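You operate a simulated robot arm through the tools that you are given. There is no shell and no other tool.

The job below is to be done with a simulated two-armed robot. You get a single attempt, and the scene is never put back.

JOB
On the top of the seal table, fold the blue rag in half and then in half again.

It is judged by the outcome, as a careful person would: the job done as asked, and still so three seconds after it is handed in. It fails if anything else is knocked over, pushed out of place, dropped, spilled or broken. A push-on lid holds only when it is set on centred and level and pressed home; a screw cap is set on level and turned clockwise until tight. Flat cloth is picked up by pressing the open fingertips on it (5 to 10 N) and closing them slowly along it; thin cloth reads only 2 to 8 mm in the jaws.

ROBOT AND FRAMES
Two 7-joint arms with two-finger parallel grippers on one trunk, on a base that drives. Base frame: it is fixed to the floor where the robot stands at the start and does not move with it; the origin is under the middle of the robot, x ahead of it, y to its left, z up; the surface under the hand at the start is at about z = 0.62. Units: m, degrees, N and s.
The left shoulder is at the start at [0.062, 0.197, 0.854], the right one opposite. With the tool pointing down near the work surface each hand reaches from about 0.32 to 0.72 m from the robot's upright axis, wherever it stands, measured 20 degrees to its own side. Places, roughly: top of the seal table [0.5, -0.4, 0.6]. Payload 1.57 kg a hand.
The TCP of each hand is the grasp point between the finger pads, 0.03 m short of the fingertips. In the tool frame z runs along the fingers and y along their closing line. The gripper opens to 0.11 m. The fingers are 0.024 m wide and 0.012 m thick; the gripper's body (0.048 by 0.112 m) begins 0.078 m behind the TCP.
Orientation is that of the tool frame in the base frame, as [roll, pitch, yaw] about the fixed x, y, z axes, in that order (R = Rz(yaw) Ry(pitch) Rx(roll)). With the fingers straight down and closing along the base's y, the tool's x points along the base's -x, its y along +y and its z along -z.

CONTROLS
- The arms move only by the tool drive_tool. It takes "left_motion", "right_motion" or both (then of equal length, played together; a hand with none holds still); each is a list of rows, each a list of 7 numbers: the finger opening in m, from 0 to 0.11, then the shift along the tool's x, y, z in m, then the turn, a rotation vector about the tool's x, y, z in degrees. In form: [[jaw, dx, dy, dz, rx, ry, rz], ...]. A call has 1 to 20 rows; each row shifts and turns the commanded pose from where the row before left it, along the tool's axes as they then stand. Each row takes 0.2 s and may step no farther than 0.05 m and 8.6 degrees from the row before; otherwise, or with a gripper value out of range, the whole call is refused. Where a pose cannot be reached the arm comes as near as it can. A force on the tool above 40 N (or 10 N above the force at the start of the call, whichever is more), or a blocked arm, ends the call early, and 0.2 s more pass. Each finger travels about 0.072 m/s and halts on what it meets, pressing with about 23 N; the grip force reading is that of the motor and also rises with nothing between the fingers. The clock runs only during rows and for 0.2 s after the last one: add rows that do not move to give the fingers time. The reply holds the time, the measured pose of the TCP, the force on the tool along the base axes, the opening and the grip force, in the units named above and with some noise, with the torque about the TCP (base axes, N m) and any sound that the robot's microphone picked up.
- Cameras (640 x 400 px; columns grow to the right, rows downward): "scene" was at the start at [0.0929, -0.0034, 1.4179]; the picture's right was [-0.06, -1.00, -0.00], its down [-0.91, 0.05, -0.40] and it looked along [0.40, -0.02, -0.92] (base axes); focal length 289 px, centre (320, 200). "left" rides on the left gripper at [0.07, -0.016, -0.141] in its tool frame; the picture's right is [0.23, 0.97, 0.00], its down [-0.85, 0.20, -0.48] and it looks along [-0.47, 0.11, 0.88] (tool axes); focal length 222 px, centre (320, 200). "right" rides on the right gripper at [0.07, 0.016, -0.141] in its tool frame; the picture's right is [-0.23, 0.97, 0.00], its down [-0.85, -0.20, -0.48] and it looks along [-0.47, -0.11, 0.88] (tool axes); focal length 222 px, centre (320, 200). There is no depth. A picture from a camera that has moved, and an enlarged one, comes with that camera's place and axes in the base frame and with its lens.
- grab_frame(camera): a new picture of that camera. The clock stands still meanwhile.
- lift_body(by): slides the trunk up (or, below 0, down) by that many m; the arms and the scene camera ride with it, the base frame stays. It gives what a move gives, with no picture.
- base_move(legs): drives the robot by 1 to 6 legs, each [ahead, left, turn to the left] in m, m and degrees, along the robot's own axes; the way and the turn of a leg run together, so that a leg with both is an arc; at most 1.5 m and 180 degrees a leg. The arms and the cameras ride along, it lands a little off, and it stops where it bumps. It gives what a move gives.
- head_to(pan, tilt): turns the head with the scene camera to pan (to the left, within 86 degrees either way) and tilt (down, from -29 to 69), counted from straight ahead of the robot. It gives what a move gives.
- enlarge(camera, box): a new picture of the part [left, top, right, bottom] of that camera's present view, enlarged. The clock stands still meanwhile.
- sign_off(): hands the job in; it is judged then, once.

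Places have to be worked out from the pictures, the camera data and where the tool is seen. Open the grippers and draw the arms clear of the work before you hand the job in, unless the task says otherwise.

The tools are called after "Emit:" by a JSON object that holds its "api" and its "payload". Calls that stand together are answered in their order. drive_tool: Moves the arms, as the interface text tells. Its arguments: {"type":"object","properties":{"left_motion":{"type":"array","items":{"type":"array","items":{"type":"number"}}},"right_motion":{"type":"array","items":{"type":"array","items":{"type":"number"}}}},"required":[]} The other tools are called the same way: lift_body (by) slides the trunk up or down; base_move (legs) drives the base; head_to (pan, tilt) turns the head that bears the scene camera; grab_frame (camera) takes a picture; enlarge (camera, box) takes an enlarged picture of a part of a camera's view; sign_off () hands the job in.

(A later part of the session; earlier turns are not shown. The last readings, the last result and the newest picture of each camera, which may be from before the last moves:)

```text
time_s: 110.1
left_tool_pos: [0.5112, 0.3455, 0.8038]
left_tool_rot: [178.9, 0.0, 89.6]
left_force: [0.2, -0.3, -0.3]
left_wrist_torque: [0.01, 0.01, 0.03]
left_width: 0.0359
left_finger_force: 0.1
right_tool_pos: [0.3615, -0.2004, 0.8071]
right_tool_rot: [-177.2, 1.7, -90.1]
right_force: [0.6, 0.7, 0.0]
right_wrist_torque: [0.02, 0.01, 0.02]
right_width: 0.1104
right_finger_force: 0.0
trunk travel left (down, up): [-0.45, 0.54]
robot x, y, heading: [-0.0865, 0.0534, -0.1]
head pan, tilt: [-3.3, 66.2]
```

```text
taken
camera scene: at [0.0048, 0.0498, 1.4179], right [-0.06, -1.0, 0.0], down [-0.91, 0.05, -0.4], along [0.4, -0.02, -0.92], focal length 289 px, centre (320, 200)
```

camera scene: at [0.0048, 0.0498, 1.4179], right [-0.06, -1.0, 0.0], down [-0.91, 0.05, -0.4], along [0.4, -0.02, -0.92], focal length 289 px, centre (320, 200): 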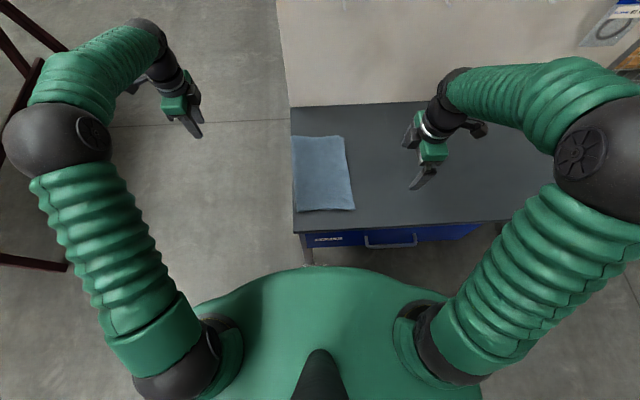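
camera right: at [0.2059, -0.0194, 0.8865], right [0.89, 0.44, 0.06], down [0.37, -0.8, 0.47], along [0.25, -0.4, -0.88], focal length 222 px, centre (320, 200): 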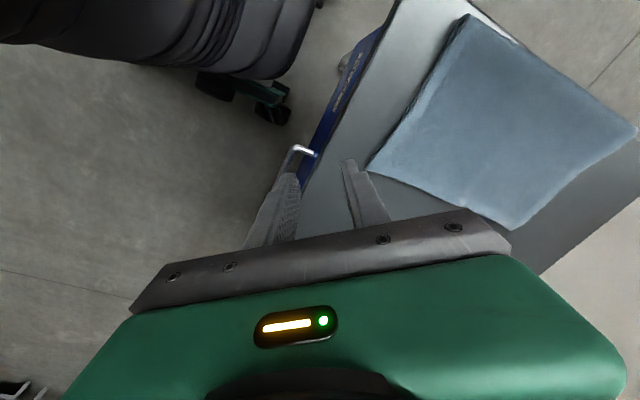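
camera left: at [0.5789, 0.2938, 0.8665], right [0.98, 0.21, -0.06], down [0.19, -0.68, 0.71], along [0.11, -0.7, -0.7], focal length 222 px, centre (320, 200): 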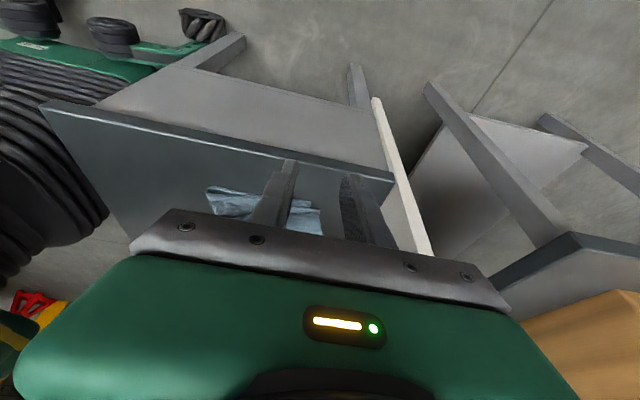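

Hands straightened. Now I bring the right hand, jaws wide as a fork, over the rag's centre (0.45, 0.01) to slide it ~6 cm to the right, away from the rim.

Emit:
{"api": "drive_tool", "payload": {"right_motion": [[0.11, 0, 0, 0, -2.8, 1.7, 0], [0.11, -0.035, -0.0148, 0, 0, 0, 0], [0.11, -0.035, -0.0148, 0, 0, 0, 0], [0.11, -0.035, -0.0148, 0, 0, 0, 0], [0.11, -0.035, -0.0148, 0.02, 0, 0, 0], [0.11, -0.035, -0.0148, 0.03, 0, 0, 0], [0.11, -0.035, -0.0148, 0.03, 0, 0, 0], [0.11, 0, 0, 0.03, 0, 0, 0], [0.11, 0, 0, 0.02, 0, 0, 0], [0.11, 0, 0, 0.012, 0, 0, 0], [0.11, 0, 0, 0, 0, 0, 0]]}}

Emit:
{"api": "drive_tool", "payload": {"right_motion": [[0.11, 0, 0, 0.004, 0, 0, 0], [0.11, 0, 0, 0.003, 0, 0, 0], [0.11, 0, 0, 0, 0, 0, 0]]}}

Emit:
{"api": "enlarge", "payload": {"camera": "scene", "box": [260, 100, 420, 250]}}

```text
time_s: 112.5
left_tool_pos: [0.5131, 0.3462, 0.8041]
left_tool_rot: [179.0, 0.0, 89.7]
left_force: [0.1, -0.3, 0.0]
left_wrist_torque: [0.0, -0.02, 0.01]
left_width: 0.0362
left_finger_force: 0.0
right_tool_pos: [0.4507, 0.0099, 0.6635]
right_tool_rot: [180.0, 0.0, -90.2]
right_force: [0.0, 0.0, -0.3]
right_wrist_torque: [-0.01, -0.02, 0.02]
right_width: 0.1098
right_finger_force: 0.1
trunk travel left (down, up): [-0.45, 0.54]
robot x, y, heading: [-0.0878, 0.0511, 0.1]
head pan, tilt: [-3.3, 66.2]
```

```text
time_s: 113.3
left_tool_pos: [0.5121, 0.3465, 0.8031]
left_tool_rot: [179.1, -0.1, 89.7]
left_force: [-0.6, -0.1, -0.7]
left_wrist_torque: [-0.03, 0.02, 0.0]
left_width: 0.0358
left_finger_force: 0.0
right_tool_pos: [0.4515, 0.0101, 0.6575]
right_tool_rot: [-180.0, 0.0, -90.2]
right_force: [-0.3, 1.0, 1.7]
right_wrist_torque: [0.0, 0.02, 0.02]
right_width: 0.1097
right_finger_force: 0.0
trunk travel left (down, up): [-0.45, 0.54]
robot x, y, heading: [-0.0901, 0.0497, -0.0]
head pan, tilt: [-3.3, 66.2]
```

```text
2.67 times, centred on (340, 175) of scene
camera zoom: at [0.0052, 0.051, 1.4179], right [-0.06, -1.0, 0.0], down [-0.91, 0.05, -0.4], along [0.4, -0.02, -0.92], focal length 771 px, centre (267, 267)
```

zoom: 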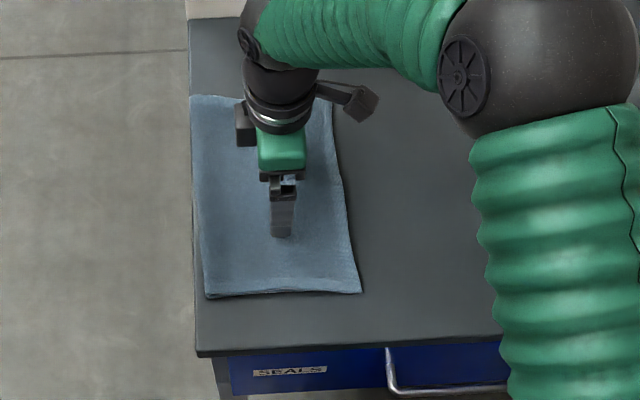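

Contact made. I press slightly more (~7 N) and drag right 6 cm.

Emit:
{"api": "drive_tool", "payload": {"right_motion": [[0.11, 0, 0, 0.001, 0, 0, 0], [0.11, 0.01, 0, 0, 0, 0, 0], [0.11, 0.01, 0, 0, 0, 0, 0], [0.11, 0.01, 0, 0, 0, 0, 0], [0.11, 0.01, 0, 0, 0, 0, 0], [0.11, 0.01, 0, 0, 0, 0, 0], [0.11, 0.01, 0, 0, 0, 0, 0], [0.11, 0, 0, 0, 0, 0, 0]]}}

Emit:
{"api": "enlarge", "payload": {"camera": "scene", "box": [260, 100, 420, 250]}}

```text
time_s: 115.1
left_tool_pos: [0.5137, 0.346, 0.8047]
left_tool_rot: [179.1, 0.0, 89.7]
left_force: [-0.6, -1.7, 0.7]
left_wrist_torque: [0.01, 0.01, 0.0]
left_width: 0.0363
left_finger_force: 0.0
right_tool_pos: [0.4515, -0.0501, 0.6571]
right_tool_rot: [-180.0, 0.0, -90.2]
right_force: [-0.7, 1.1, 1.8]
right_wrist_torque: [0.01, -0.01, -0.08]
right_width: 0.1098
right_finger_force: 0.1
trunk travel left (down, up): [-0.45, 0.54]
robot x, y, heading: [-0.0901, 0.0527, 0.2]
head pan, tilt: [-3.3, 66.2]
```

```text
2.67 times, centred on (340, 175) of scene
camera zoom: at [0.005, 0.051, 1.4179], right [-0.06, -1.0, 0.0], down [-0.91, 0.05, -0.4], along [0.4, -0.02, -0.92], focal length 771 px, centre (267, 267)
```

zoom: 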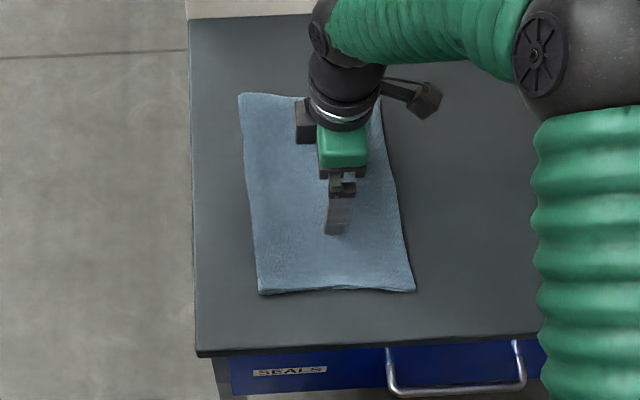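

The rag slid cleanly right ~5.5 cm. I lift the right hand clear and shift the base 8 cm right to face the rag squarely.

Emit:
{"api": "drive_tool", "payload": {"right_motion": [[0.11, 0, 0, -0.01, 0, 0, 0], [0.11, 0, 0, -0.03, 0, 0, 0], [0.09, 0.02, 0, -0.04, 0, 0, 0], [0.07, 0.045, 0, -0.02, 0, 0, 0], [0.05, 0.045, 0, 0, 0, 0, 0], [0.03, 0.045, 0, 0, 0, 0, 0], [0.03, 0, 0, 0, 0, 0, 0]]}}

Emit:
{"api": "base_move", "payload": {"legs": [[0.02, -0.09, 0]]}}

Emit:
{"api": "enlarge", "payload": {"camera": "scene", "box": [230, 110, 390, 260]}}

Emit:
{"api": "grab_frame", "payload": {"camera": "scene"}}

```text
time_s: 116.7
left_tool_pos: [0.5118, 0.3451, 0.8044]
left_tool_rot: [179.1, -0.1, 89.7]
left_force: [0.3, 0.2, 0.1]
left_wrist_torque: [0.0, -0.04, -0.02]
left_width: 0.0358
left_finger_force: 0.1
right_tool_pos: [0.4502, -0.2083, 0.7567]
right_tool_rot: [180.0, 0.0, -90.2]
right_force: [0.5, 0.2, -0.3]
right_wrist_torque: [-0.03, 0.02, -0.01]
right_width: 0.03
right_finger_force: 0.1
trunk travel left (down, up): [-0.45, 0.54]
robot x, y, heading: [-0.0905, 0.0524, -0.2]
head pan, tilt: [-3.3, 66.2]
```

```text
time_s: 117.8
left_tool_pos: [0.5319, 0.2726, 0.7989]
left_tool_rot: [179.1, 0.7, 89.9]
left_force: [-0.2, 1.2, -0.2]
left_wrist_torque: [-0.11, 0.01, 0.0]
left_width: 0.0358
left_finger_force: 0.0
right_tool_pos: [0.4712, -0.2837, 0.7613]
right_tool_rot: [179.9, -0.7, -90.0]
right_force: [0.0, 1.4, -0.2]
right_wrist_torque: [-0.09, 0.04, 0.02]
right_width: 0.0301
right_finger_force: 0.0
trunk travel left (down, up): [-0.45, 0.54]
robot x, y, heading: [-0.0711, -0.0296, -0.0]
head pan, tilt: [-3.3, 66.2]
```

```text
2.67 times, centred on (310, 185) of scene
camera zoom: at [0.0252, -0.0116, 1.4176], right [-0.06, -1.0, 0.02], down [-0.91, 0.04, -0.4], along [0.4, -0.04, -0.92], focal length 771 px, centre (347, 240)
```

zoom: 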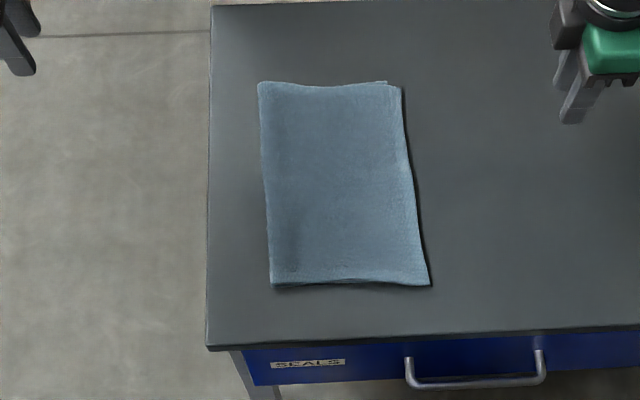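

```text
taken
camera scene: at [0.0252, -0.0116, 1.4176], right [-0.06, -1.0, 0.02], down [-0.91, 0.04, -0.4], along [0.4, -0.04, -0.92], focal length 289 px, centre (320, 200)
```

scene: 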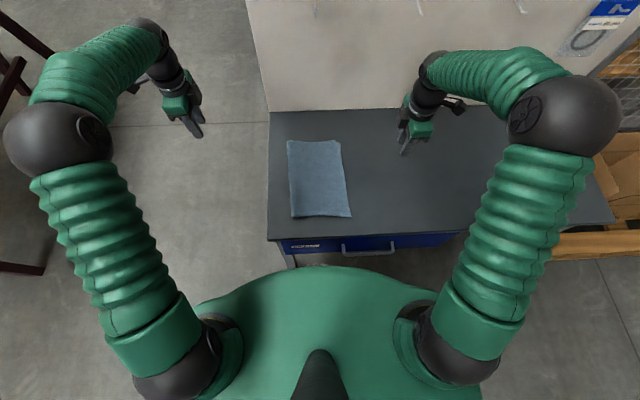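

The rag is a clean flat rectangle on open table. I let the robot settle and measure its corners precisely.

Emit:
{"api": "drive_tool", "payload": {"right_motion": [[0.03, 0, 0, 0, 0, 0, 0], [0.03, 0, 0, 0, 0, 0, 0], [0.03, 0, 0, 0, 0, 0, 0]]}}

Emit:
{"api": "enlarge", "payload": {"camera": "scene", "box": [250, 120, 380, 240]}}

```text
time_s: 118.6
left_tool_pos: [0.5301, 0.2572, 0.8077]
left_tool_rot: [178.8, -0.4, 89.9]
left_force: [-1.2, 0.6, 0.2]
left_wrist_torque: [0.04, 0.01, 0.02]
left_width: 0.0363
left_finger_force: 0.0
right_tool_pos: [0.4699, -0.2949, 0.7576]
right_tool_rot: [-179.9, 0.4, -90.0]
right_force: [-0.2, -1.1, -0.1]
right_wrist_torque: [0.02, -0.02, 0.02]
right_width: 0.0302
right_finger_force: 0.1
trunk travel left (down, up): [-0.45, 0.54]
robot x, y, heading: [-0.065, -0.0313, 0.1]
head pan, tilt: [-3.3, 66.2]
```

```text
3.33 times, centred on (315, 180) of scene
camera zoom: at [0.0246, -0.0337, 1.4178], right [-0.06, -1.0, 0.0], down [-0.91, 0.05, -0.4], along [0.4, -0.02, -0.92], focal length 964 px, centre (337, 267)
```

zoom: 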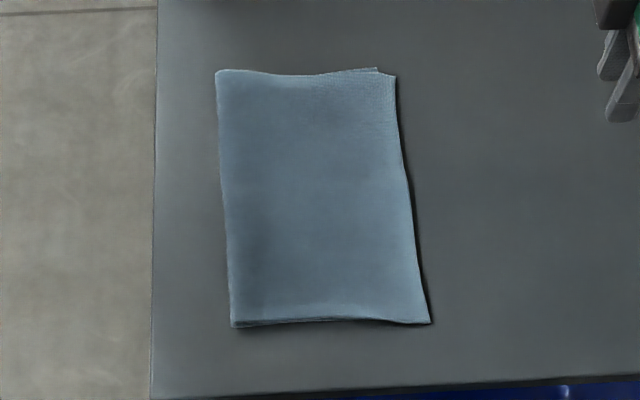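

Corners: near (0.321,0.042) & (0.315,−0.132), far (0.591,0.053) & (0.575,−0.123); fold line x≈0.45. I bring both hands over the near corners with the near fingers just off the edge, tilting each hand 6° so the near finger is slightly lower and catches the edge without a tail.

Emit:
{"api": "drive_tool", "payload": {"left_motion": [[0.03, -0.0291, -0.0255, 0.0, 0, 0, 0], [0.03, -0.0291, -0.0255, 0.0, 0, 0, 0], [0.03, -0.0291, -0.0255, 0.015, 0, 0, 0], [0.03, -0.0291, -0.0255, 0.0186, 0, 0, 0], [0.03, -0.0291, -0.0255, 0.0186, 0, 0, 0], [0.03, -0.0291, -0.0255, 0.0186, 0, 0, 0], [0.03, -0.0291, -0.0255, 0.0186, 0, 0, 0], [0.03, -0.0291, -0.0255, 0.0186, 0, 0, 0], [0.03, 0, 0, 0, -4.8, 0, 0], [0.03, 0, 0, 0, 0, 0, 0]], "right_motion": [[0.03, -0.0226, 0.0186, 0.0, 0, 0, 0], [0.03, -0.0226, 0.0186, 0.0, 0, 0, 0], [0.03, -0.0226, 0.0186, 0.008, 0, 0, 0], [0.03, -0.0226, 0.0186, 0.01, 0, 0, 0], [0.03, -0.0226, 0.0186, 0.01, 0, 0, 0], [0.03, -0.0226, 0.0186, 0.01, 0, 0, 0], [0.03, -0.0226, 0.0186, 0.01, 0, 0, 0], [0.03, -0.0226, 0.0186, 0.01, 0, 0, 0], [0.03, 0, 0, 0, 6, 0, 0], [0.03, 0, 0, 0, 0, 0, 0]]}}

Emit:
{"api": "grab_frame", "payload": {"camera": "left"}}

Emit:
{"api": "grab_frame", "payload": {"camera": "right"}}

Emit:
{"api": "enlarge", "payload": {"camera": "scene", "box": [250, 120, 410, 270]}}

```text
time_s: 120.8
left_tool_pos: [0.3272, 0.0287, 0.6915]
left_tool_rot: [174.2, -0.3, 90.0]
left_force: [0.2, -0.3, 0.1]
left_wrist_torque: [-0.02, 0.0, 0.02]
left_width: 0.0302
left_finger_force: 0.1
right_tool_pos: [0.322, -0.1132, 0.6984]
right_tool_rot: [-173.9, 0.4, -90.0]
right_force: [0.1, 0.0, -0.7]
right_wrist_torque: [0.01, 0.05, 0.02]
right_width: 0.0301
right_finger_force: 0.1
trunk travel left (down, up): [-0.45, 0.54]
robot x, y, heading: [-0.0698, -0.0377, 0.4]
head pan, tilt: [-3.3, 66.2]
```

```text
taken
camera left: at [0.2972, 0.0975, 0.8316], right [0.97, 0.23, 0.1], down [0.15, -0.86, 0.49], along [0.2, -0.46, -0.86], focal length 222 px, centre (320, 200)
```

left: 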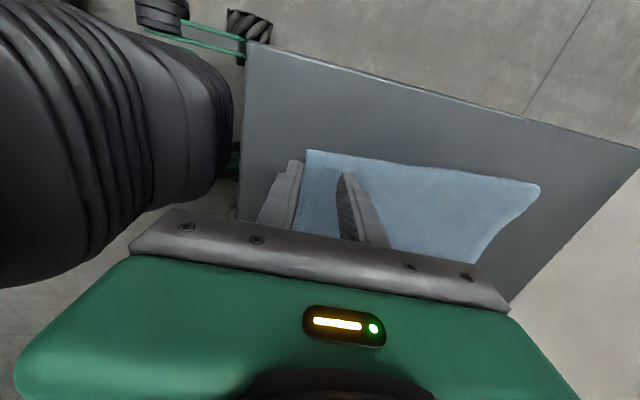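

```text
taken
camera right: at [0.2904, -0.1837, 0.8366], right [-0.97, 0.23, -0.1], down [0.15, 0.85, 0.5], along [0.2, 0.47, -0.86], focal length 222 px, centre (320, 200)
```

right: 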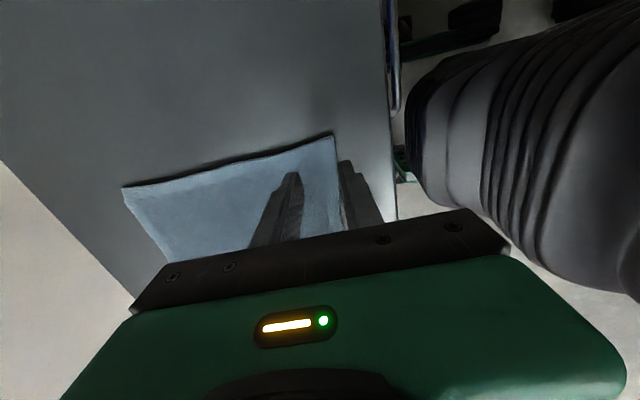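

```text
2.67 times, centred on (330, 195) of scene
camera zoom: at [0.0248, -0.0359, 1.4178], right [-0.06, -1.0, 0.0], down [-0.91, 0.05, -0.4], along [0.4, -0.02, -0.92], focal length 771 px, centre (293, 213)
```

zoom: 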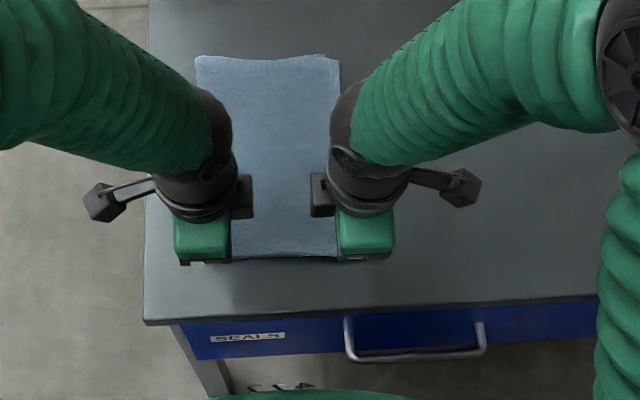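

Layout is excellent: near fingers just off the edge, far fingers on the rag. I lower both vertically to just above contact.

Emit:
{"api": "drive_tool", "payload": {"left_motion": [[0.03, -0.003, -0.0016, 0.0157, 0, 0, 0], [0.03, 0, -0.0017, 0.0156, 0, 0, 0], [0.03, 0, 0, 0, 0, 0, 0]], "right_motion": [[0.03, 0, 0.002, 0.0189, 0, 0, 0], [0.03, 0, 0.002, 0.0189, 0, 0, 0], [0.03, 0, 0, 0, 0, 0, 0]]}}

Emit:
{"api": "drive_tool", "payload": {"left_motion": [[0.03, 0, -0.0003, 0.003, 0, 0, 0], [0.03, 0, -0.0002, 0.002, 0, 0, 0], [0.03, 0, 0, 0, 0, 0, 0]], "right_motion": [[0.03, 0, 0.0003, 0.003, 0, 0, 0], [0.03, 0, 0.0002, 0.002, 0, 0, 0], [0.03, 0, 0, 0, 0, 0, 0]]}}

```text
time_s: 121.6
left_tool_pos: [0.3268, 0.0238, 0.6617]
left_tool_rot: [174.2, -0.3, 89.9]
left_force: [0.2, -0.1, 0.3]
left_wrist_torque: [-0.02, -0.05, -0.02]
left_width: 0.0299
left_finger_force: 0.2
right_tool_pos: [0.3216, -0.113, 0.6618]
right_tool_rot: [-173.8, 0.3, -90.0]
right_force: [0.4, -0.7, -0.3]
right_wrist_torque: [-0.04, -0.01, -0.03]
right_width: 0.03
right_finger_force: 0.1
trunk travel left (down, up): [-0.45, 0.54]
robot x, y, heading: [-0.0668, -0.0335, -0.1]
head pan, tilt: [-3.3, 66.2]
```

```text
time_s: 122.4
left_tool_pos: [0.3267, 0.0257, 0.6565]
left_tool_rot: [174.1, -0.2, 90.0]
left_force: [-0.5, -0.6, 0.8]
left_wrist_torque: [-0.02, 0.01, -0.02]
left_width: 0.0296
left_finger_force: 0.0
right_tool_pos: [0.3204, -0.1141, 0.6571]
right_tool_rot: [-173.9, 0.4, -89.9]
right_force: [-0.1, 0.5, -0.5]
right_wrist_torque: [0.01, -0.02, -0.01]
right_width: 0.0301
right_finger_force: 0.7
trunk travel left (down, up): [-0.45, 0.54]
robot x, y, heading: [-0.0671, -0.0334, 0.1]
head pan, tilt: [-3.3, 66.2]
```

Still no contact; stepping down another 2 mm, then half-millimetres.

Emit:
{"api": "drive_tool", "payload": {"left_motion": [[0.03, 0, -0.0001, 0.001, 0, 0, 0], [0.03, 0, -0.0001, 0.001, 0, 0, 0], [0.03, 0, 0, 0, 0, 0, 0]], "right_motion": [[0.03, 0, 0.0001, 0.001, 0, 0, 0], [0.03, 0, 0.0001, 0.0015, 0, 0, 0], [0.03, 0, 0, 0, 0, 0, 0]]}}

```text
time_s: 123.2
left_tool_pos: [0.3277, 0.0246, 0.6549]
left_tool_rot: [174.1, -0.3, 89.9]
left_force: [-0.6, -0.6, 2.7]
left_wrist_torque: [-0.02, -0.03, 0.01]
left_width: 0.0296
left_finger_force: 0.1
right_tool_pos: [0.3212, -0.1137, 0.6551]
right_tool_rot: [-173.8, 0.3, -90.0]
right_force: [0.6, 0.8, 1.3]
right_wrist_torque: [0.05, -0.07, 0.03]
right_width: 0.0306
right_finger_force: 0.1
trunk travel left (down, up): [-0.45, 0.54]
robot x, y, heading: [-0.0674, -0.0313, -0.2]
head pan, tilt: [-3.3, 66.2]
```

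Light contact on both. Press about 1 mm more for roughly 8–9 N each.

Emit:
{"api": "drive_tool", "payload": {"left_motion": [[0.03, 0, 0, 0.001, 0, 0, 0], [0.03, 0, 0, 0, 0, 0, 0]], "right_motion": [[0.03, 0, 0, 0.0012, 0, 0, 0], [0.03, 0, 0, 0, 0, 0, 0]]}}

```text
time_s: 123.8
left_tool_pos: [0.327, 0.0245, 0.6535]
left_tool_rot: [174.1, -0.3, 90.0]
left_force: [-0.4, 0.6, 7.0]
left_wrist_torque: [0.03, -0.09, 0.05]
left_width: 0.0302
left_finger_force: 0.2
right_tool_pos: [0.3214, -0.1136, 0.6531]
right_tool_rot: [-173.7, 0.3, -90.0]
right_force: [0.4, 0.5, 3.5]
right_wrist_torque: [0.01, -0.1, -0.04]
right_width: 0.0307
right_finger_force: 0.2
trunk travel left (down, up): [-0.45, 0.54]
robot x, y, heading: [-0.0658, -0.0278, -0.1]
head pan, tilt: [-3.3, 66.2]
```

Left 7 N, right 3.5 N; a little more on each, then close slowly.

Emit:
{"api": "drive_tool", "payload": {"left_motion": [[0.03, 0, 0, 0.0004, 0, 0, 0], [0.028, 0, 0, 0, 0, 0, 0], [0.026, 0, 0, 0, 0, 0, 0], [0.024, 0, 0, 0, 0, 0, 0], [0.022, 0, 0, 0, 0, 0, 0], [0.02, 0, 0, 0, 0, 0, 0], [0.018, 0, 0, 0, 0, 0, 0], [0.016, 0, 0, 0, 0, 0, 0], [0.014, 0, 0, 0, 0, 0, 0], [0.012, 0, 0, 0, 0, 0, 0], [0.01, 0, 0, 0, 0, 0, 0], [0.008, 0, 0, 0, 0, 0, 0], [0.006, 0, 0, 0, 0, 0, 0], [0.004, 0, 0, 0, 0, 0, 0], [0.002, 0, 0, 0, 0, 0, 0], [0.0, 0, 0, 0, 0, 0, 0], [0.0, 0, 0, 0, 0, 0, 0]], "right_motion": [[0.03, 0, 0, 0.001, 0, 0, 0], [0.028, 0, 0, 0, 0, 0, 0], [0.026, 0, 0, 0, 0, 0, 0], [0.024, 0, 0, 0, 0, 0, 0], [0.022, 0, 0, 0, 0, 0, 0], [0.02, 0, 0, 0, 0, 0, 0], [0.018, 0, 0, 0, 0, 0, 0], [0.016, 0, 0, 0, 0, 0, 0], [0.014, 0, 0, 0, 0, 0, 0], [0.012, 0, 0, 0, 0, 0, 0], [0.01, 0, 0, 0, 0, 0, 0], [0.008, 0, 0, 0, 0, 0, 0], [0.006, 0, 0, 0, 0, 0, 0], [0.004, 0, 0, 0, 0, 0, 0], [0.002, 0, 0, 0, 0, 0, 0], [0.0, 0, 0, 0, 0, 0, 0], [0.0, 0, 0, 0, 0, 0, 0]]}}

Emit:
{"api": "enlarge", "payload": {"camera": "left", "box": [220, 90, 500, 265]}}

Emit:
{"api": "enlarge", "payload": {"camera": "right", "box": [140, 80, 420, 255]}}

```text
time_s: 127.4
left_tool_pos: [0.3272, 0.024, 0.6535]
left_tool_rot: [174.0, -0.3, 89.9]
left_force: [6.9, -0.4, 22.5]
left_wrist_torque: [0.02, -0.4, -0.05]
left_width: 0.009
left_finger_force: 22.3
right_tool_pos: [0.3221, -0.1139, 0.654]
right_tool_rot: [-173.8, 0.3, -90.1]
right_force: [4.5, 0.5, 13.6]
right_wrist_torque: [0.1, -0.26, -0.01]
right_width: 0.0078
right_finger_force: 22.9
trunk travel left (down, up): [-0.45, 0.54]
robot x, y, heading: [-0.0709, -0.0314, 0.1]
head pan, tilt: [-3.3, 66.2]
```

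```text
2.29 times, centred on (360, 178) of left
camera zoom: at [0.297, 0.0932, 0.7937], right [0.97, 0.23, 0.1], down [0.15, -0.86, 0.49], along [0.2, -0.46, -0.86], focal length 508 px, centre (229, 251)
```

zoom: 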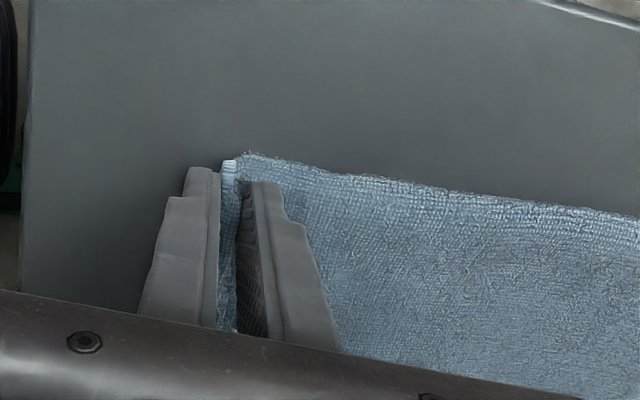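

```text
2.29 times, centred on (280, 168) of right
camera zoom: at [0.2893, -0.1847, 0.7921], right [-0.97, 0.23, -0.1], down [0.15, 0.85, 0.5], along [0.2, 0.47, -0.86], focal length 508 px, centre (411, 274)
```

zoom: 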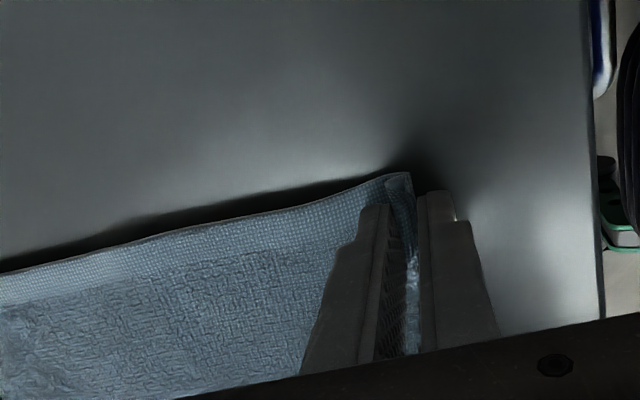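

Both hands hold both layers right at the edge (9 and 7.8 mm). I start lifting along a taut arc about the fold line x≈0.45 and check the grip.

Emit:
{"api": "drive_tool", "payload": {"left_motion": [[0.0, 0, 0.0039, -0.0195, 0, 0, 0], [0.0, 0, 0.0074, -0.0185, 0, 0, 0], [0.0, 0, 0.0107, -0.017, 0, 0, 0], [0.0, 0, 0, 0, 0, 0, 0]], "right_motion": [[0.0, 0, -0.0039, -0.0195, 0, 0, 0], [0.0, 0, -0.0074, -0.0185, 0, 0, 0], [0.0, 0, -0.0107, -0.017, 0, 0, 0], [0.0, 0, 0, 0, 0, 0, 0]]}}

Emit:
{"api": "enlarge", "payload": {"camera": "scene", "box": [250, 120, 410, 270]}}

Emit:
{"api": "grab_frame", "payload": {"camera": "left"}}

Emit:
{"api": "grab_frame", "payload": {"camera": "right"}}

```text
time_s: 128.4
left_tool_pos: [0.3439, 0.0233, 0.7093]
left_tool_rot: [174.3, -0.2, 89.9]
left_force: [0.9, -1.8, 1.0]
left_wrist_torque: [-0.04, -0.01, 0.0]
left_width: 0.0077
left_finger_force: 23.2
right_tool_pos: [0.3364, -0.1161, 0.7113]
right_tool_rot: [-173.9, 0.3, -90.0]
right_force: [0.2, 1.2, -0.3]
right_wrist_torque: [0.05, 0.0, -0.01]
right_width: 0.0056
right_finger_force: 23.5
trunk travel left (down, up): [-0.45, 0.54]
robot x, y, heading: [-0.0684, -0.0323, 0.1]
head pan, tilt: [-3.3, 66.2]
```

```text
2.67 times, centred on (330, 195) of scene
camera zoom: at [0.0238, -0.0361, 1.4179], right [-0.06, -1.0, 0.0], down [-0.91, 0.05, -0.4], along [0.4, -0.02, -0.92], focal length 771 px, centre (293, 213)
```

zoom: 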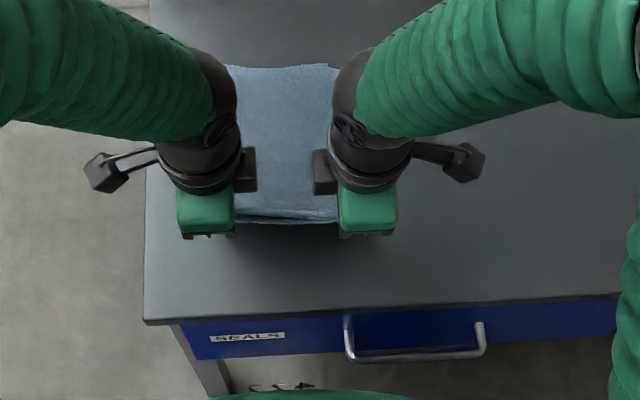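

```text
taken
camera left: at [0.3147, 0.0926, 0.8495], right [0.97, 0.23, 0.1], down [0.15, -0.86, 0.49], along [0.2, -0.46, -0.86], focal length 222 px, centre (320, 200)
```

left: 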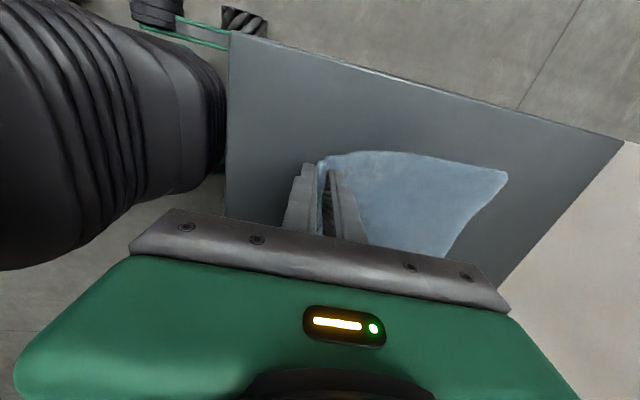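

```text
taken
camera right: at [0.3061, -0.1862, 0.85], right [-0.97, 0.23, -0.1], down [0.15, 0.85, 0.5], along [0.2, 0.47, -0.86], focal length 222 px, centre (320, 200)
```

right: 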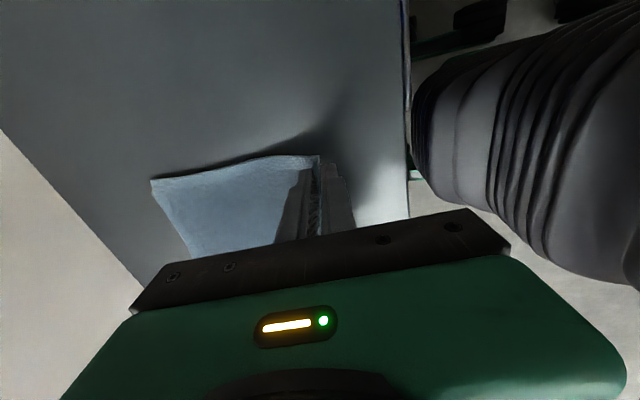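

The grip holds and the edge lifts evenly. The far edge now reads x≈0.575 (left) / 0.563 (right), so I continue over the top on slightly tighter arcs aimed to land there.

Emit:
{"api": "drive_tool", "payload": {"left_motion": [[0.0, 0, 0.0129, -0.0139, 0, 0, 0], [0.0, 0, 0.0152, -0.0114, 0, 0, 0], [0.0, 0, 0.0172, -0.0088, 0, 0, 0], [0.0, 0, 0.0186, -0.0059, 0, 0, 0], [0.0, 0, 0.0195, -0.0027, 0, 0, 0], [0.0, 0, 0.0197, 0.0004, 0, 0, 0], [0.0, 0, 0.0193, 0.0036, 0, 0, 0], [0.0, 0, 0.0185, 0.0067, 0, 0, 0], [0.0, 0, 0.017, 0.0096, 0, 0, 0], [0.0, 0, 0, 0, 0, 0, 0]], "right_motion": [[0.0, 0, -0.0124, -0.0131, 0, 0, 0], [0.0, 0, -0.0146, -0.0108, 0, 0, 0], [0.0, 0, -0.0165, -0.0083, 0, 0, 0], [0.0, 0, -0.0179, -0.0056, 0, 0, 0], [0.0, 0, -0.0188, -0.0026, 0, 0, 0], [0.0, 0, -0.019, 0.0005, 0, 0, 0], [0.0, 0, -0.0186, 0.0035, 0, 0, 0], [0.0, 0, -0.0178, 0.0064, 0, 0, 0], [0.0, 0, -0.0163, 0.0092, 0, 0, 0], [0.0, 0, 0, 0, 0, 0, 0]]}}

Emit:
{"api": "enlarge", "payload": {"camera": "scene", "box": [250, 110, 410, 260]}}

Emit:
{"api": "grab_frame", "payload": {"camera": "left"}}

Emit:
{"api": "grab_frame", "payload": {"camera": "right"}}

```text
time_s: 130.6
left_tool_pos: [0.4981, 0.0226, 0.7485]
left_tool_rot: [174.1, -0.2, 89.8]
left_force: [-0.1, -1.5, 0.3]
left_wrist_torque: [0.01, 0.03, 0.01]
left_width: 0.0074
left_finger_force: 22.8
right_tool_pos: [0.4865, -0.1145, 0.7456]
right_tool_rot: [-173.8, 0.3, -90.1]
right_force: [0.4, 0.5, -0.5]
right_wrist_torque: [0.05, -0.04, 0.01]
right_width: 0.006
right_finger_force: 22.8
trunk travel left (down, up): [-0.45, 0.54]
robot x, y, heading: [-0.0697, -0.0293, -0.2]
head pan, tilt: [-3.3, 66.2]
```

```text
2.67 times, centred on (330, 185) of scene
camera zoom: at [0.0238, -0.0362, 1.4179], right [-0.06, -1.0, 0.0], down [-0.91, 0.05, -0.4], along [0.4, -0.02, -0.92], focal length 771 px, centre (293, 240)
```

zoom: 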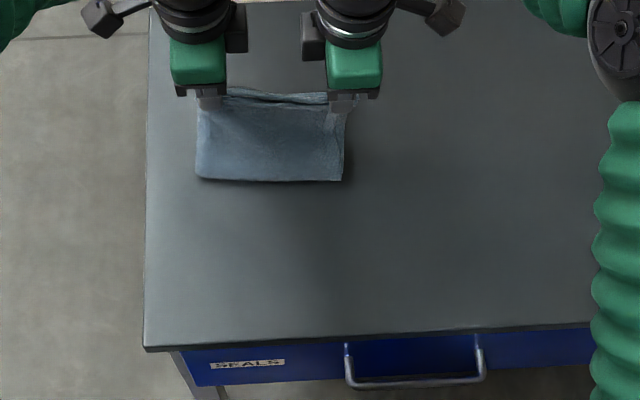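

```text
taken
camera left: at [0.4677, 0.0933, 0.8886], right [0.97, 0.23, 0.1], down [0.15, -0.86, 0.49], along [0.2, -0.46, -0.86], focal length 222 px, centre (320, 200)
```

left: 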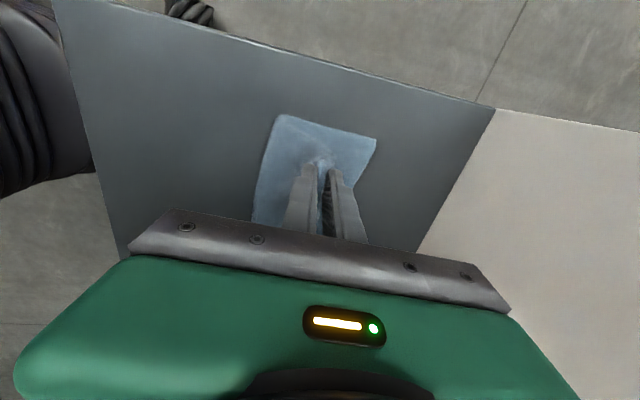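

```text
taken
camera right: at [0.4554, -0.1853, 0.8847], right [-0.97, 0.23, -0.1], down [0.15, 0.85, 0.5], along [0.2, 0.47, -0.86], focal length 222 px, centre (320, 200)
```

right: 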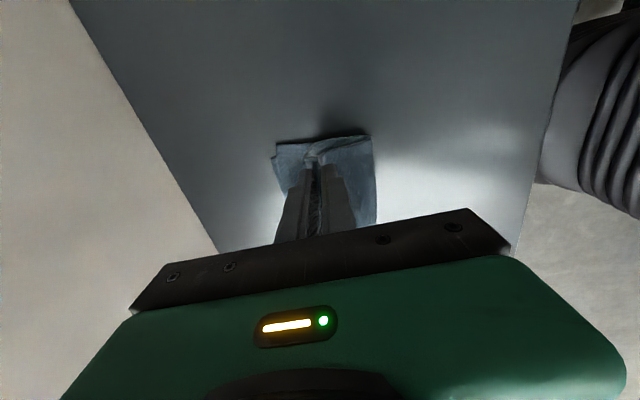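

The fold is forming squarely with its line at x≈0.445 and the lower far edge at ≈0.576/0.557. I continue down toward the landing.

Emit:
{"api": "drive_tool", "payload": {"left_motion": [[0.0, 0, 0.015, 0.0122, 0, 0, 0], [0.0, 0, 0.0124, 0.0144, 0, 0, 0], [0.0, 0, 0.0097, 0.0163, 0, 0, 0], [0.0, 0, 0.0067, 0.0175, 0, 0, 0], [0.0, 0, 0, 0, 0, 0, 0]], "right_motion": [[0.0, 0, -0.0145, 0.0115, 0, 0, 0], [0.0, 0, -0.012, 0.0136, 0, 0, 0], [0.0, 0, -0.0094, 0.0154, 0, 0, 0], [0.0, 0, -0.0064, 0.0165, 0, 0, 0], [0.0, 0, 0, 0, 0, 0, 0]]}}

Emit:
{"api": "enlarge", "payload": {"camera": "scene", "box": [250, 110, 410, 260]}}

Emit:
{"api": "grab_frame", "payload": {"camera": "left"}}

Emit:
{"api": "grab_frame", "payload": {"camera": "right"}}

```text
time_s: 131.8
left_tool_pos: [0.5479, 0.0229, 0.6918]
left_tool_rot: [174.1, -0.3, 89.9]
left_force: [0.0, 0.0, 0.0]
left_wrist_torque: [-0.02, 0.0, -0.03]
left_width: 0.0076
left_finger_force: 23.6
right_tool_pos: [0.5348, -0.1144, 0.6965]
right_tool_rot: [-173.8, 0.4, -90.0]
right_force: [-0.1, -0.3, 0.0]
right_wrist_torque: [-0.01, -0.01, -0.01]
right_width: 0.0059
right_finger_force: 23.2
trunk travel left (down, up): [-0.45, 0.54]
robot x, y, heading: [-0.0714, -0.0325, -0.1]
head pan, tilt: [-3.3, 66.2]
```

```text
2.67 times, centred on (330, 185) of scene
camera zoom: at [0.0245, -0.0362, 1.4179], right [-0.06, -1.0, 0.0], down [-0.91, 0.05, -0.4], along [0.4, -0.02, -0.92], focal length 771 px, centre (293, 240)
```

zoom: 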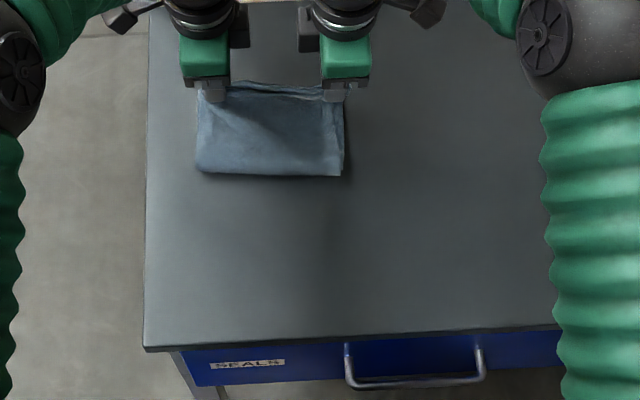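

```text
taken
camera left: at [0.5173, 0.0929, 0.8318], right [0.97, 0.23, 0.1], down [0.15, -0.86, 0.49], along [0.2, -0.46, -0.86], focal length 222 px, centre (320, 200)
```

left: 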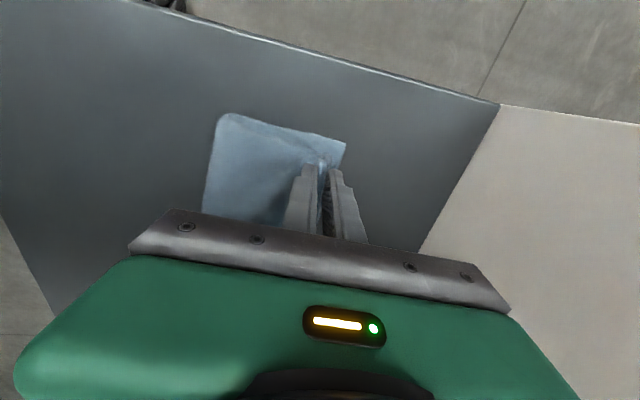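

```text
taken
camera right: at [0.504, -0.185, 0.8339], right [-0.97, 0.23, -0.1], down [0.15, 0.85, 0.5], along [0.2, 0.47, -0.86], focal length 222 px, centre (320, 200)
```

right: 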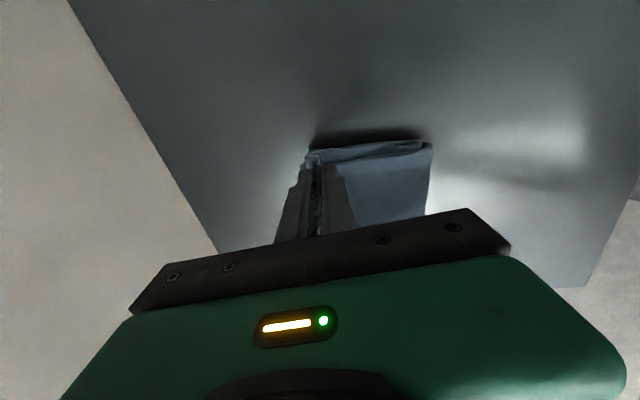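

Positions are right; now I lower straight down onto the lower layers.

Emit:
{"api": "drive_tool", "payload": {"left_motion": [[0.0, 0, -0.0008, 0.008, 0, 0, 0], [0.0, 0, -0.0008, 0.008, 0, 0, 0], [0.0, 0, -0.0005, 0.005, 0, 0, 0], [0.0, 0, 0, 0, 0, 0, 0]], "right_motion": [[0.0, 0, 0.0008, 0.008, 0, 0, 0], [0.0, 0, 0.0008, 0.008, 0, 0, 0], [0.0, 0, 0.0008, 0.008, 0, 0, 0], [0.0, 0, 0, 0, 0, 0, 0]]}}

Emit:
{"api": "enlarge", "payload": {"camera": "scene", "box": [270, 120, 370, 200]}}

Emit:
{"api": "enlarge", "payload": {"camera": "left", "box": [180, 80, 420, 250]}}

Emit:
{"api": "enlarge", "payload": {"camera": "right", "box": [220, 100, 460, 250]}}

```text
time_s: 132.8
left_tool_pos: [0.5492, 0.0229, 0.6726]
left_tool_rot: [174.1, -0.3, 89.9]
left_force: [0.3, -0.6, 1.7]
left_wrist_torque: [-0.05, 0.02, -0.03]
left_width: 0.0077
left_finger_force: 22.6
right_tool_pos: [0.5345, -0.113, 0.6715]
right_tool_rot: [-173.8, 0.4, -90.0]
right_force: [-1.1, 0.9, 1.6]
right_wrist_torque: [0.03, 0.01, 0.0]
right_width: 0.0061
right_finger_force: 22.9
trunk travel left (down, up): [-0.45, 0.54]
robot x, y, heading: [-0.0691, -0.0375, -0.3]
head pan, tilt: [-3.3, 66.2]
```

```text
5.00 times, centred on (320, 160) of scene
camera zoom: at [0.0242, -0.036, 1.4179], right [-0.06, -1.0, 0.0], down [-0.91, 0.05, -0.4], along [0.4, -0.02, -0.92], focal length 1446 px, centre (320, 400)
```

zoom: 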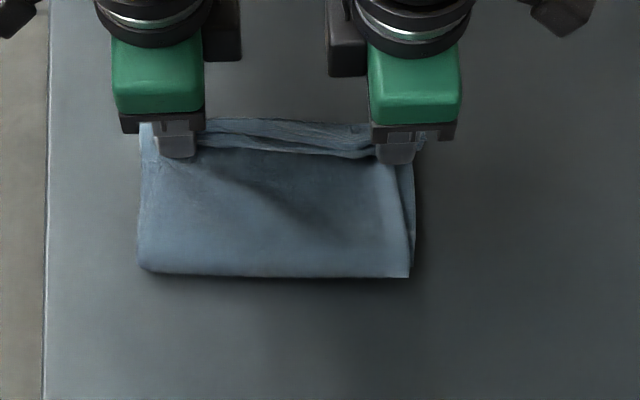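

```text
2.35 times, centred on (300, 165) of left
camera zoom: at [0.5181, 0.0927, 0.8119], right [0.97, 0.23, 0.1], down [0.15, -0.86, 0.49], along [0.2, -0.46, -0.86], focal length 523 px, centre (367, 282)
```

zoom: 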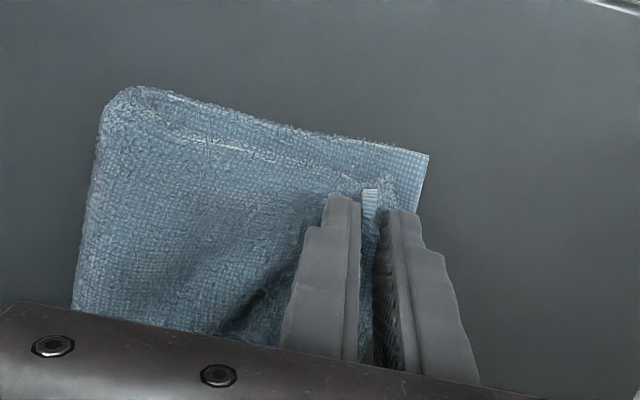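

```text
2.67 times, centred on (340, 175) of right
camera zoom: at [0.5036, -0.1846, 0.8089], right [-0.97, 0.23, -0.1], down [0.15, 0.85, 0.5], along [0.2, 0.47, -0.86], focal length 592 px, centre (267, 267)
```

zoom: 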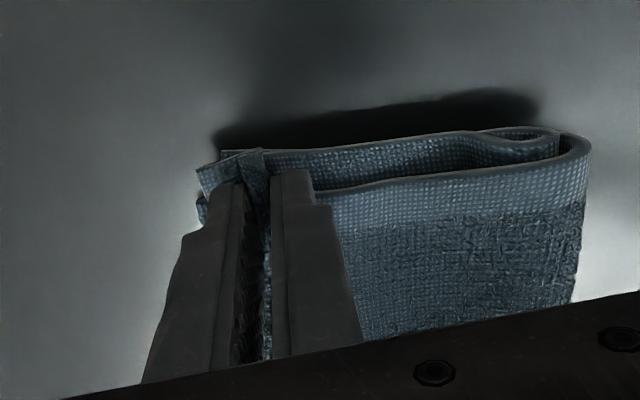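

The stack looks very good in profile. Before releasing, I nudge both hands 6 mm toward the fold and down slightly, then release only the right hand, keeping the left as an anchor so I can press the hump flat toward the fold with the right.

Emit:
{"api": "drive_tool", "payload": {"left_motion": [[0.0, 0, -0.003, 0.001, 0, 0, 0], [0.0, 0, -0.003, 0.002, 0, 0, 0], [0.0, 0, 0, 0, 0, 0, 0], [0.0, 0, 0, 0, 0, 0, 0], [0.0, 0, 0, 0, 0, 0, 0], [0.0, 0, 0, 0, 0, 0, 0], [0.0, 0, 0, 0, 0, 0, 0], [0.0, 0, 0, 0, 0, 0, 0], [0.0, 0, 0, 0, 0, 0, 0]], "right_motion": [[0.0, 0, 0.003, 0.001, 0, 0, 0], [0.0, 0, 0.003, 0.001, 0, 0, 0], [0.005, 0, 0, 0, 0, 0, 0], [0.01, 0, 0, 0, 0, 0, 0], [0.016, 0, 0, 0, 0, 0, 0], [0.022, 0, 0, 0, 0, 0, 0], [0.028, 0, 0, 0, 0, 0, 0], [0.028, 0, 0, -0.01, 0, 0, 0], [0.028, 0, 0, -0.03, 0, 0, 0]]}}

Emit:
{"api": "enlarge", "payload": {"camera": "scene", "box": [270, 120, 370, 200]}}

Emit:
{"api": "grab_frame", "payload": {"camera": "right"}}

Emit:
{"api": "enlarge", "payload": {"camera": "left", "box": [180, 80, 420, 250]}}

```text
time_s: 134.8
left_tool_pos: [0.5421, 0.0242, 0.6678]
left_tool_rot: [174.1, -0.4, 89.9]
left_force: [0.7, -0.6, 4.1]
left_wrist_torque: [-0.01, -0.06, -0.05]
left_width: 0.0074
left_finger_force: 22.8
right_tool_pos: [0.5252, -0.1144, 0.7078]
right_tool_rot: [-173.8, 0.3, -90.0]
right_force: [-1.0, 0.4, 0.3]
right_wrist_torque: [0.02, -0.02, 0.03]
right_width: 0.0282
right_finger_force: 0.0
trunk travel left (down, up): [-0.45, 0.54]
robot x, y, heading: [-0.0678, -0.0365, -0.2]
head pan, tilt: [-3.3, 66.2]
```

```text
5.00 times, centred on (320, 160) of scene
camera zoom: at [0.0236, -0.0362, 1.4179], right [-0.06, -1.0, 0.0], down [-0.91, 0.05, -0.4], along [0.4, -0.02, -0.92], focal length 1446 px, centre (320, 400)
```

zoom: 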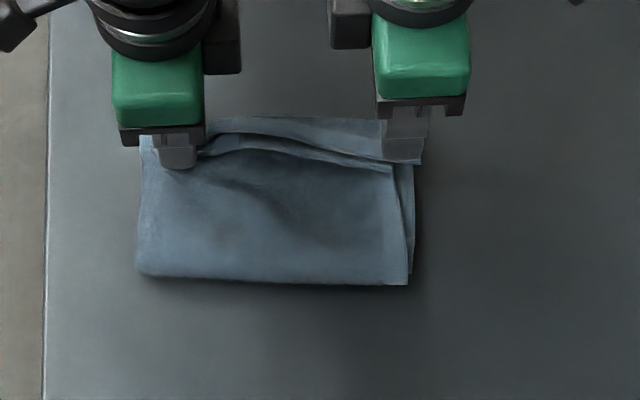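

```text
taken
camera right: at [0.4938, -0.1851, 0.8462], right [-0.97, 0.23, -0.1], down [0.15, 0.85, 0.5], along [0.2, 0.47, -0.86], focal length 222 px, centre (320, 200)
```

right: 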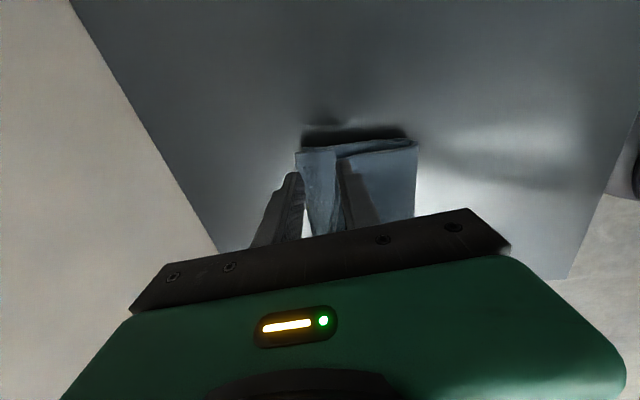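

```text
2.35 times, centred on (300, 165) of left
camera zoom: at [0.512, 0.0931, 0.8082], right [0.97, 0.23, 0.1], down [0.15, -0.86, 0.49], along [0.2, -0.46, -0.86], focal length 523 px, centre (367, 282)
```

zoom: 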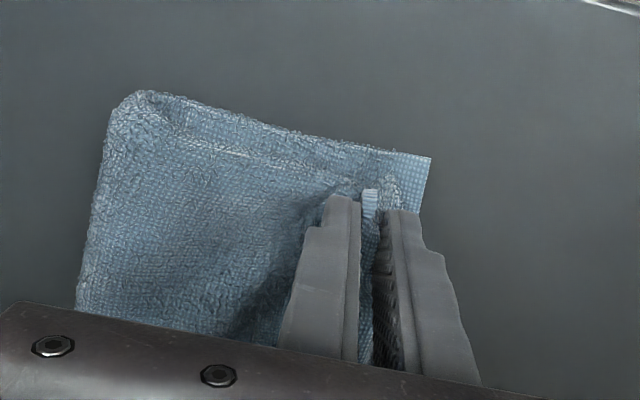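

I move the right hand up and right to see the released corner clearly.

Emit:
{"api": "drive_tool", "payload": {"right_motion": [[0.028, 0.02, 0, -0.03, 0, 0, 0], [0.028, 0.045, 0, -0.02, 0, 0, 0], [0.028, 0.045, 0, 0, 0, 0, 0], [0.028, 0, 0, 0, 0, 0, 0]]}}

Emit:
{"api": "enlarge", "payload": {"camera": "scene", "box": [270, 120, 370, 200]}}

Emit:
{"api": "grab_frame", "payload": {"camera": "right"}}

```text
time_s: 135.8
left_tool_pos: [0.5428, 0.024, 0.6686]
left_tool_rot: [174.3, -0.3, 89.9]
left_force: [0.2, 0.4, 3.8]
left_wrist_torque: [-0.03, 0.02, -0.02]
left_width: 0.0076
left_finger_force: 22.8
right_tool_pos: [0.522, -0.2234, 0.7557]
right_tool_rot: [-173.8, 0.2, -90.0]
right_force: [0.0, 0.8, 0.3]
right_wrist_torque: [-0.01, 0.01, 0.01]
right_width: 0.0282
right_finger_force: 0.1
trunk travel left (down, up): [-0.45, 0.54]
robot x, y, heading: [-0.0713, -0.0355, -0.1]
head pan, tilt: [-3.3, 66.2]
```

```text
5.00 times, centred on (320, 160) of scene
camera zoom: at [0.0244, -0.0361, 1.4179], right [-0.06, -1.0, 0.0], down [-0.91, 0.05, -0.4], along [0.4, -0.02, -0.92], focal length 1446 px, centre (320, 400)
```

zoom: 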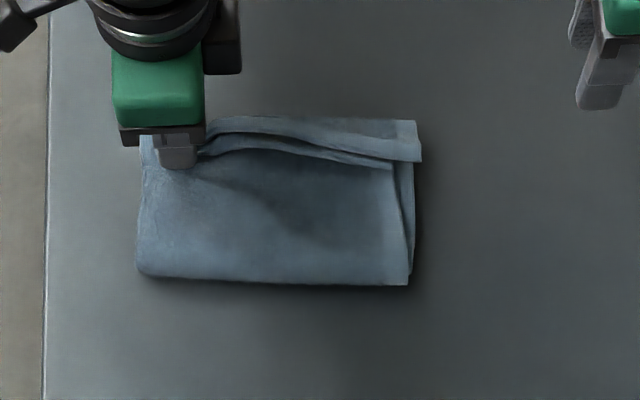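

```text
taken
camera right: at [0.4905, -0.2941, 0.894], right [-0.97, 0.23, -0.1], down [0.15, 0.85, 0.5], along [0.2, 0.47, -0.86], focal length 222 px, centre (320, 200)
```

right: 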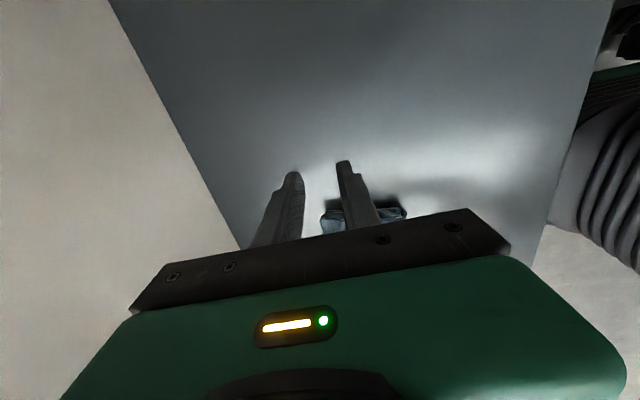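

Emit:
{"api": "enlarge", "payload": {"camera": "scene", "box": [296, 138, 360, 182]}}

```text
9.09 times, centred on (328, 160) of scene
camera zoom: at [0.0244, -0.0361, 1.4179], right [-0.06, -1.0, 0.0], down [-0.91, 0.05, -0.4], along [0.4, -0.02, -0.92], focal length 2629 px, centre (247, 564)
```

zoom: 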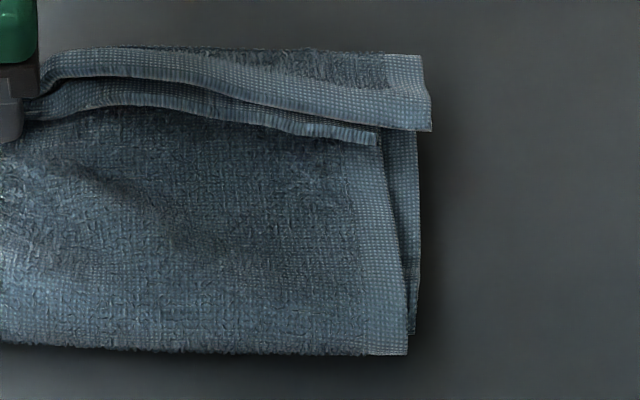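

I bring the right wrist camera close beside the rag's right side to see how the layers lie.

Emit:
{"api": "drive_tool", "payload": {"right_motion": [[0.028, -0.03, 0, 0.02, 0, 0, 0], [0.028, -0.025, 0.005, 0.03, 0, 0, 0], [0.028, 0, 0, 0, 0, 0, 0]]}}

Emit:
{"api": "enlarge", "payload": {"camera": "right", "box": [200, 90, 480, 265]}}

```text
time_s: 136.6
left_tool_pos: [0.5426, 0.0239, 0.6685]
left_tool_rot: [174.2, -0.3, 90.0]
left_force: [0.3, -0.4, 3.5]
left_wrist_torque: [0.02, 0.01, -0.02]
left_width: 0.0077
left_finger_force: 22.8
right_tool_pos: [0.5203, -0.1685, 0.7052]
right_tool_rot: [-174.0, 0.3, -90.0]
right_force: [0.1, -0.2, -0.3]
right_wrist_torque: [0.02, -0.01, 0.04]
right_width: 0.0283
right_finger_force: 0.1
trunk travel left (down, up): [-0.45, 0.54]
robot x, y, heading: [-0.0697, -0.0324, 0.0]
head pan, tilt: [-3.3, 66.2]
```

```text
2.29 times, centred on (340, 178) of right
camera zoom: at [0.4893, -0.2393, 0.8424], right [-0.97, 0.23, -0.1], down [0.15, 0.85, 0.5], along [0.2, 0.47, -0.86], focal length 508 px, centre (274, 251)
```

zoom: 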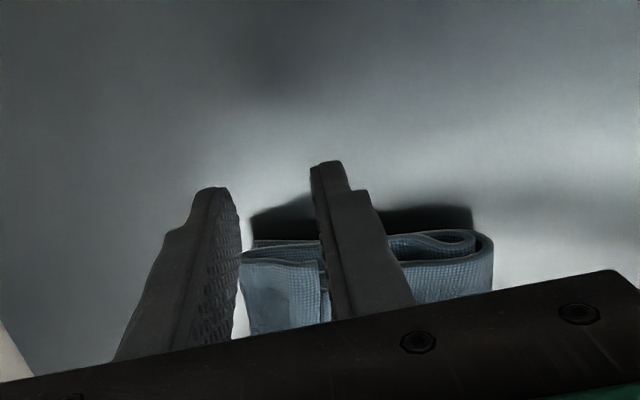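

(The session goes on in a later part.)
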